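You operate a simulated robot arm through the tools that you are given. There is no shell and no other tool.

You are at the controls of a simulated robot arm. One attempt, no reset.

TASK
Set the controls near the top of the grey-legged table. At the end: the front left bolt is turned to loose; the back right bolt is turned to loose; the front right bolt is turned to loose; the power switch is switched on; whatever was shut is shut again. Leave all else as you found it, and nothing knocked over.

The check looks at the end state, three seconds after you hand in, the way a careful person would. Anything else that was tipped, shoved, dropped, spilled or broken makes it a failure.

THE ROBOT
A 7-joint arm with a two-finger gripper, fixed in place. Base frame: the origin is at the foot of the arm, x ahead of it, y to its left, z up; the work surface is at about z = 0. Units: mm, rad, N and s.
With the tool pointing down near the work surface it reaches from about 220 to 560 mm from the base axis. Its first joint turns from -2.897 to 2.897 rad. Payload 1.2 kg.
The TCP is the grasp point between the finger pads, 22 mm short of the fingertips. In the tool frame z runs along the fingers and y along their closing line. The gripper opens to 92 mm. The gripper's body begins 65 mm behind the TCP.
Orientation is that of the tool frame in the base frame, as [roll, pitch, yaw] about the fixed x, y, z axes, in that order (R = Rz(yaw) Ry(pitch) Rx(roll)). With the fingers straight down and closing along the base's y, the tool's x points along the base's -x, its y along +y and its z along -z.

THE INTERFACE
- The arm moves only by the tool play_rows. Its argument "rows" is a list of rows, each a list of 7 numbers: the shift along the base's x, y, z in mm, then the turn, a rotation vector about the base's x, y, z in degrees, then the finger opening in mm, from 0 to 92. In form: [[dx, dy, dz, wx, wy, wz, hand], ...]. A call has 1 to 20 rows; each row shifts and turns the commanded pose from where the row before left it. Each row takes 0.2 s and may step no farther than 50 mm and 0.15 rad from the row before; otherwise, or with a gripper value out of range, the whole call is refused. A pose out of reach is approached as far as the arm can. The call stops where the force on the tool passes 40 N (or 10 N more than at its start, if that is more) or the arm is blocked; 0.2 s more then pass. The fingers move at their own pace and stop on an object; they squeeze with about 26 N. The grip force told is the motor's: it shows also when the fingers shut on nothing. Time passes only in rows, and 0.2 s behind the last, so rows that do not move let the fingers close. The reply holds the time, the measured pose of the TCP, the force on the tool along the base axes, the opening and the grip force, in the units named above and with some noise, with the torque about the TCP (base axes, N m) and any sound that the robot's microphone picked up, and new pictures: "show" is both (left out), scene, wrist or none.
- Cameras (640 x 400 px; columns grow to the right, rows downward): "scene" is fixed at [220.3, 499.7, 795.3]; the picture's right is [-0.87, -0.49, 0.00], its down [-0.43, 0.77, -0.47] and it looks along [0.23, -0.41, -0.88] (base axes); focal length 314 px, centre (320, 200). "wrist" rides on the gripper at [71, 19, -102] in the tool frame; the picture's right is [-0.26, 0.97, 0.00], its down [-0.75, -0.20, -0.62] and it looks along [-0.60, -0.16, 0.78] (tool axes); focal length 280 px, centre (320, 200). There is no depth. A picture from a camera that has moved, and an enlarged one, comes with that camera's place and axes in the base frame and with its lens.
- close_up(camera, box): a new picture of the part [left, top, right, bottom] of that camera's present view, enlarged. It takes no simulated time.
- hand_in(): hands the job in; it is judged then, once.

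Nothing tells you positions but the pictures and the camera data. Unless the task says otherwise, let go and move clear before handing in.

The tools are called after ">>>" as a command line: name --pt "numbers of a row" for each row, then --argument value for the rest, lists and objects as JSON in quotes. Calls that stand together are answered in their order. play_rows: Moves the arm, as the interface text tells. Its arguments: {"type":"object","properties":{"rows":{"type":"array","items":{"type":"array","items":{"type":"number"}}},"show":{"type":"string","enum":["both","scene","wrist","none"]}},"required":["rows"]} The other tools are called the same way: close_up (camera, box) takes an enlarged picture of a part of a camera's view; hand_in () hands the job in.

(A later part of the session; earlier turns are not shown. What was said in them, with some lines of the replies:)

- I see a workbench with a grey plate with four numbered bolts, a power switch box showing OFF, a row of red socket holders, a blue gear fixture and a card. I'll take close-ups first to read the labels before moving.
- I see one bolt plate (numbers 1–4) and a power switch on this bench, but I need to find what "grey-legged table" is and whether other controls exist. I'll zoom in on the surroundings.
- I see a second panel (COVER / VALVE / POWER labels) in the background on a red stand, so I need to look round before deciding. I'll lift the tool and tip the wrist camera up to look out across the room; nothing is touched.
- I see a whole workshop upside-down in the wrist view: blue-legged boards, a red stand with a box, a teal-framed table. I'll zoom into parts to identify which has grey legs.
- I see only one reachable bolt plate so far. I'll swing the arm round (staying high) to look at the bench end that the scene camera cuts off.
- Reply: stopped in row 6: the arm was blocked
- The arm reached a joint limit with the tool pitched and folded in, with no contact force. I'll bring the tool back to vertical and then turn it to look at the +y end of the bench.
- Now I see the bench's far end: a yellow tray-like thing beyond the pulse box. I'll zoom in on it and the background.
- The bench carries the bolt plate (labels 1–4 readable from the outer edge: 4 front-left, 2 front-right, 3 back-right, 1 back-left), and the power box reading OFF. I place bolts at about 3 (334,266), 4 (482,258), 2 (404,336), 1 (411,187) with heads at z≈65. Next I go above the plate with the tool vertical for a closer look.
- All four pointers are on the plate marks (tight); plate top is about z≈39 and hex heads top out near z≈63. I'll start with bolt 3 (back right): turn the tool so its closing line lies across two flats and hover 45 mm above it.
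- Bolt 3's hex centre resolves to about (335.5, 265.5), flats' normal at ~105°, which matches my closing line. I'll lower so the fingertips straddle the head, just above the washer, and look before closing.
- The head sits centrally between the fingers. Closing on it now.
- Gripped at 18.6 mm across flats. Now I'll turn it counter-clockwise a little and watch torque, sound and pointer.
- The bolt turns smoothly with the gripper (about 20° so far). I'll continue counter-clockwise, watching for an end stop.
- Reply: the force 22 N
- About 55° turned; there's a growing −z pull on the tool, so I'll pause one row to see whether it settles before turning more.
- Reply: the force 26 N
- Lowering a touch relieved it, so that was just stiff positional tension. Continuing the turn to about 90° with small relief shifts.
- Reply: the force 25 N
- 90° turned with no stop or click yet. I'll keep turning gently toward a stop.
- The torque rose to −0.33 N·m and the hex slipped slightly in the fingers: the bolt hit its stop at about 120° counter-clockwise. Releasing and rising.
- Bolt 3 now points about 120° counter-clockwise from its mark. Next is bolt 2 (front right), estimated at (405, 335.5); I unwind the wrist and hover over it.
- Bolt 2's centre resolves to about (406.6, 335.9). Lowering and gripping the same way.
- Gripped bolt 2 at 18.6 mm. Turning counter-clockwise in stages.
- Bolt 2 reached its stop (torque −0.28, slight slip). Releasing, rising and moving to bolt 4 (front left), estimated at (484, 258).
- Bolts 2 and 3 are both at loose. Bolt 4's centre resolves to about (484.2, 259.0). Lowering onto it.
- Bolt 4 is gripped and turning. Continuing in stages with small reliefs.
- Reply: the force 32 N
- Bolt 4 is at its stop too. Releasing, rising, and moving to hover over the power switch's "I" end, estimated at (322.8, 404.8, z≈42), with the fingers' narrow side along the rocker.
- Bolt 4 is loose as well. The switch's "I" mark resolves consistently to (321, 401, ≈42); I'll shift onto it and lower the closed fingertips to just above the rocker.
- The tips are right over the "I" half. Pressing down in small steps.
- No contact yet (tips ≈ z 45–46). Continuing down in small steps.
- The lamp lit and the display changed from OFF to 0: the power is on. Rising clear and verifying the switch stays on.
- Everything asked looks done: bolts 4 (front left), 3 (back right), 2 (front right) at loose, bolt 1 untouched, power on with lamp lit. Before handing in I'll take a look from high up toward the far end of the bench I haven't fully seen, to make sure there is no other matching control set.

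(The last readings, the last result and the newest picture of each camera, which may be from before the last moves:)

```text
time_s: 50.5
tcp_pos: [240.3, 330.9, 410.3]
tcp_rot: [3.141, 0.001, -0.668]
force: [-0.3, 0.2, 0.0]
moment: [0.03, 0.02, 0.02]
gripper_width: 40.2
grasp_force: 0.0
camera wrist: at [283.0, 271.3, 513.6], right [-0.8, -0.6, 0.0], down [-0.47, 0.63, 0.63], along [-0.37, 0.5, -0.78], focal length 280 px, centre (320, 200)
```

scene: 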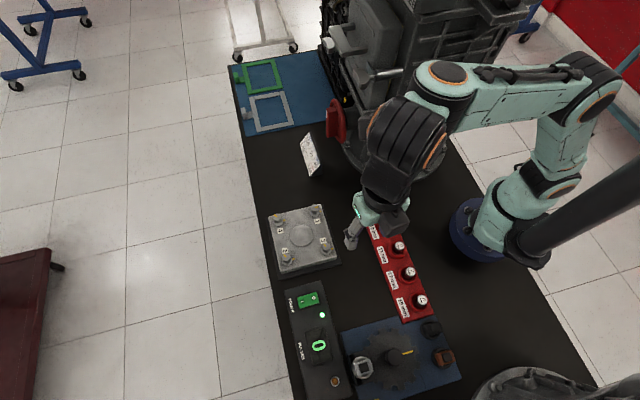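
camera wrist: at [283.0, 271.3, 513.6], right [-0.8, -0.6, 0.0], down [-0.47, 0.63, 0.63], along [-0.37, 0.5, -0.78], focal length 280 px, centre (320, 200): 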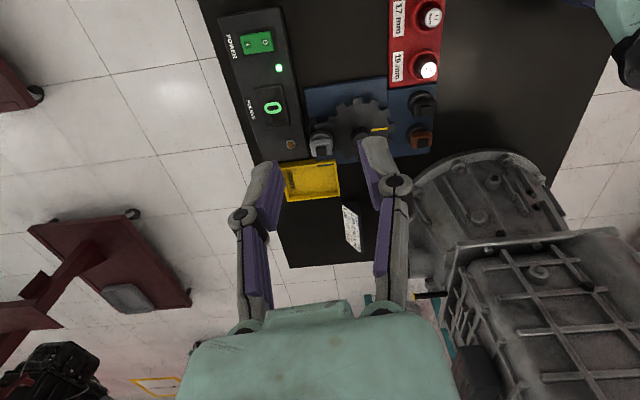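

>>> close_up --camera "wrist" --box '[250, 130, 640, 400]'

>>> close_up --camera "wrist" --box '[200, 0, 460, 170]'

>>> close_up --camera "scene" --box '[250, 190, 470, 400]'

```text
1.48 times, centred on (445, 265) of wrist
camera zoom: at [283.0, 271.3, 513.6], right [-0.8, -0.6, 0.0], down [-0.47, 0.63, 0.63], along [-0.37, 0.5, -0.78], focal length 415 px, centre (135, 104)
```

zoom: 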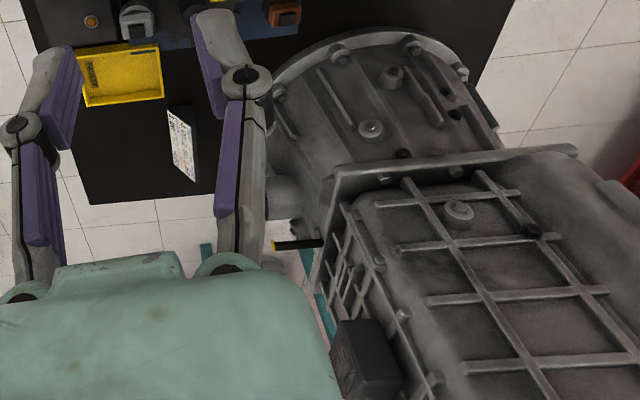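

```text
2.35 times, centred on (330, 85) of wrist
camera zoom: at [283.0, 271.3, 513.6], right [-0.8, -0.6, 0.0], down [-0.47, 0.63, 0.63], along [-0.37, 0.5, -0.78], focal length 660 px, centre (296, 471)
```

zoom: 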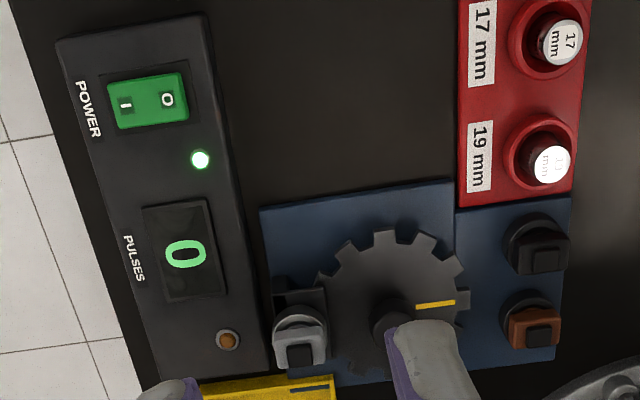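

```text
1.90 times, centred on (360, 295) of scene
camera zoom: at [220.3, 499.7, 795.3], right [-0.87, -0.49, 0.0], down [-0.43, 0.77, -0.47], along [0.23, -0.41, -0.88], focal length 597 px, centre (244, 19)
```

zoom: 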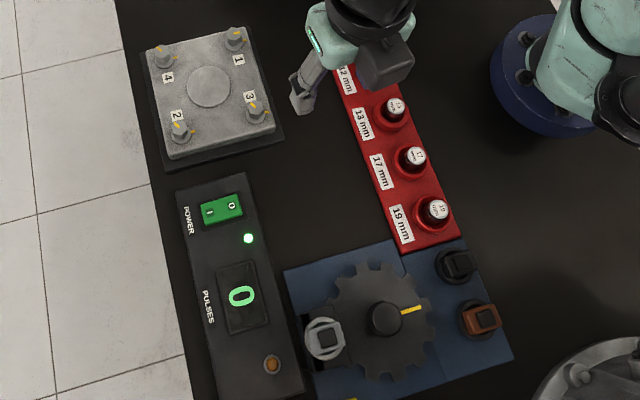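

The whole bench is now seen: no second bolt plate or power switch. Bolts 4, 3 and 2 are loose, bolt 1 is untouched, the power is on (lamp lit, display 0), nothing was left open, and the arm is clear. Handing in.

>>> hand_in

```text
The job is handed in.
```

I turned three bolts to loose and switched the power on, then handed the job in. I don't have the checker's verdict.

| Control | What I did | Final state I saw |
|---|---|---|
| Front left bolt (labelled 4) | Turned about 120° counter-clockwise to its stop | Loose |
| Back right bolt (labelled 3) | Turned about 120° counter-clockwise to its stop | Loose |
| Front right bolt (labelled 2) | Turned about 120° counter-clockwise to its stop | Loose |
| Back left bolt (labelled 1) | Not touched | Pointer still on its mark |
| Power switch | Pressed on the "I" side | Lamp lit; display went from OFF to 0 |

- **Front and back:** I took these from the side where the labels read upright, which is the bench edge opposite the arm. If the task meant the arm's own side as the front, the wrong set of bolts was loosened.
- **Which table:** I never saw the legs of this bench. I took it as the grey-legged table because no other bolt plate or power switch was within reach.
- **Which way is loose:** nothing on the plate marks it. I went by the usual counter-clockwise direction and the stop at about 120°.
- **Shut again:** I found nothing shut that had to be opened.

I let go and moved the arm clear before handing in. Nothing else looked moved or knocked over in the last pictures.
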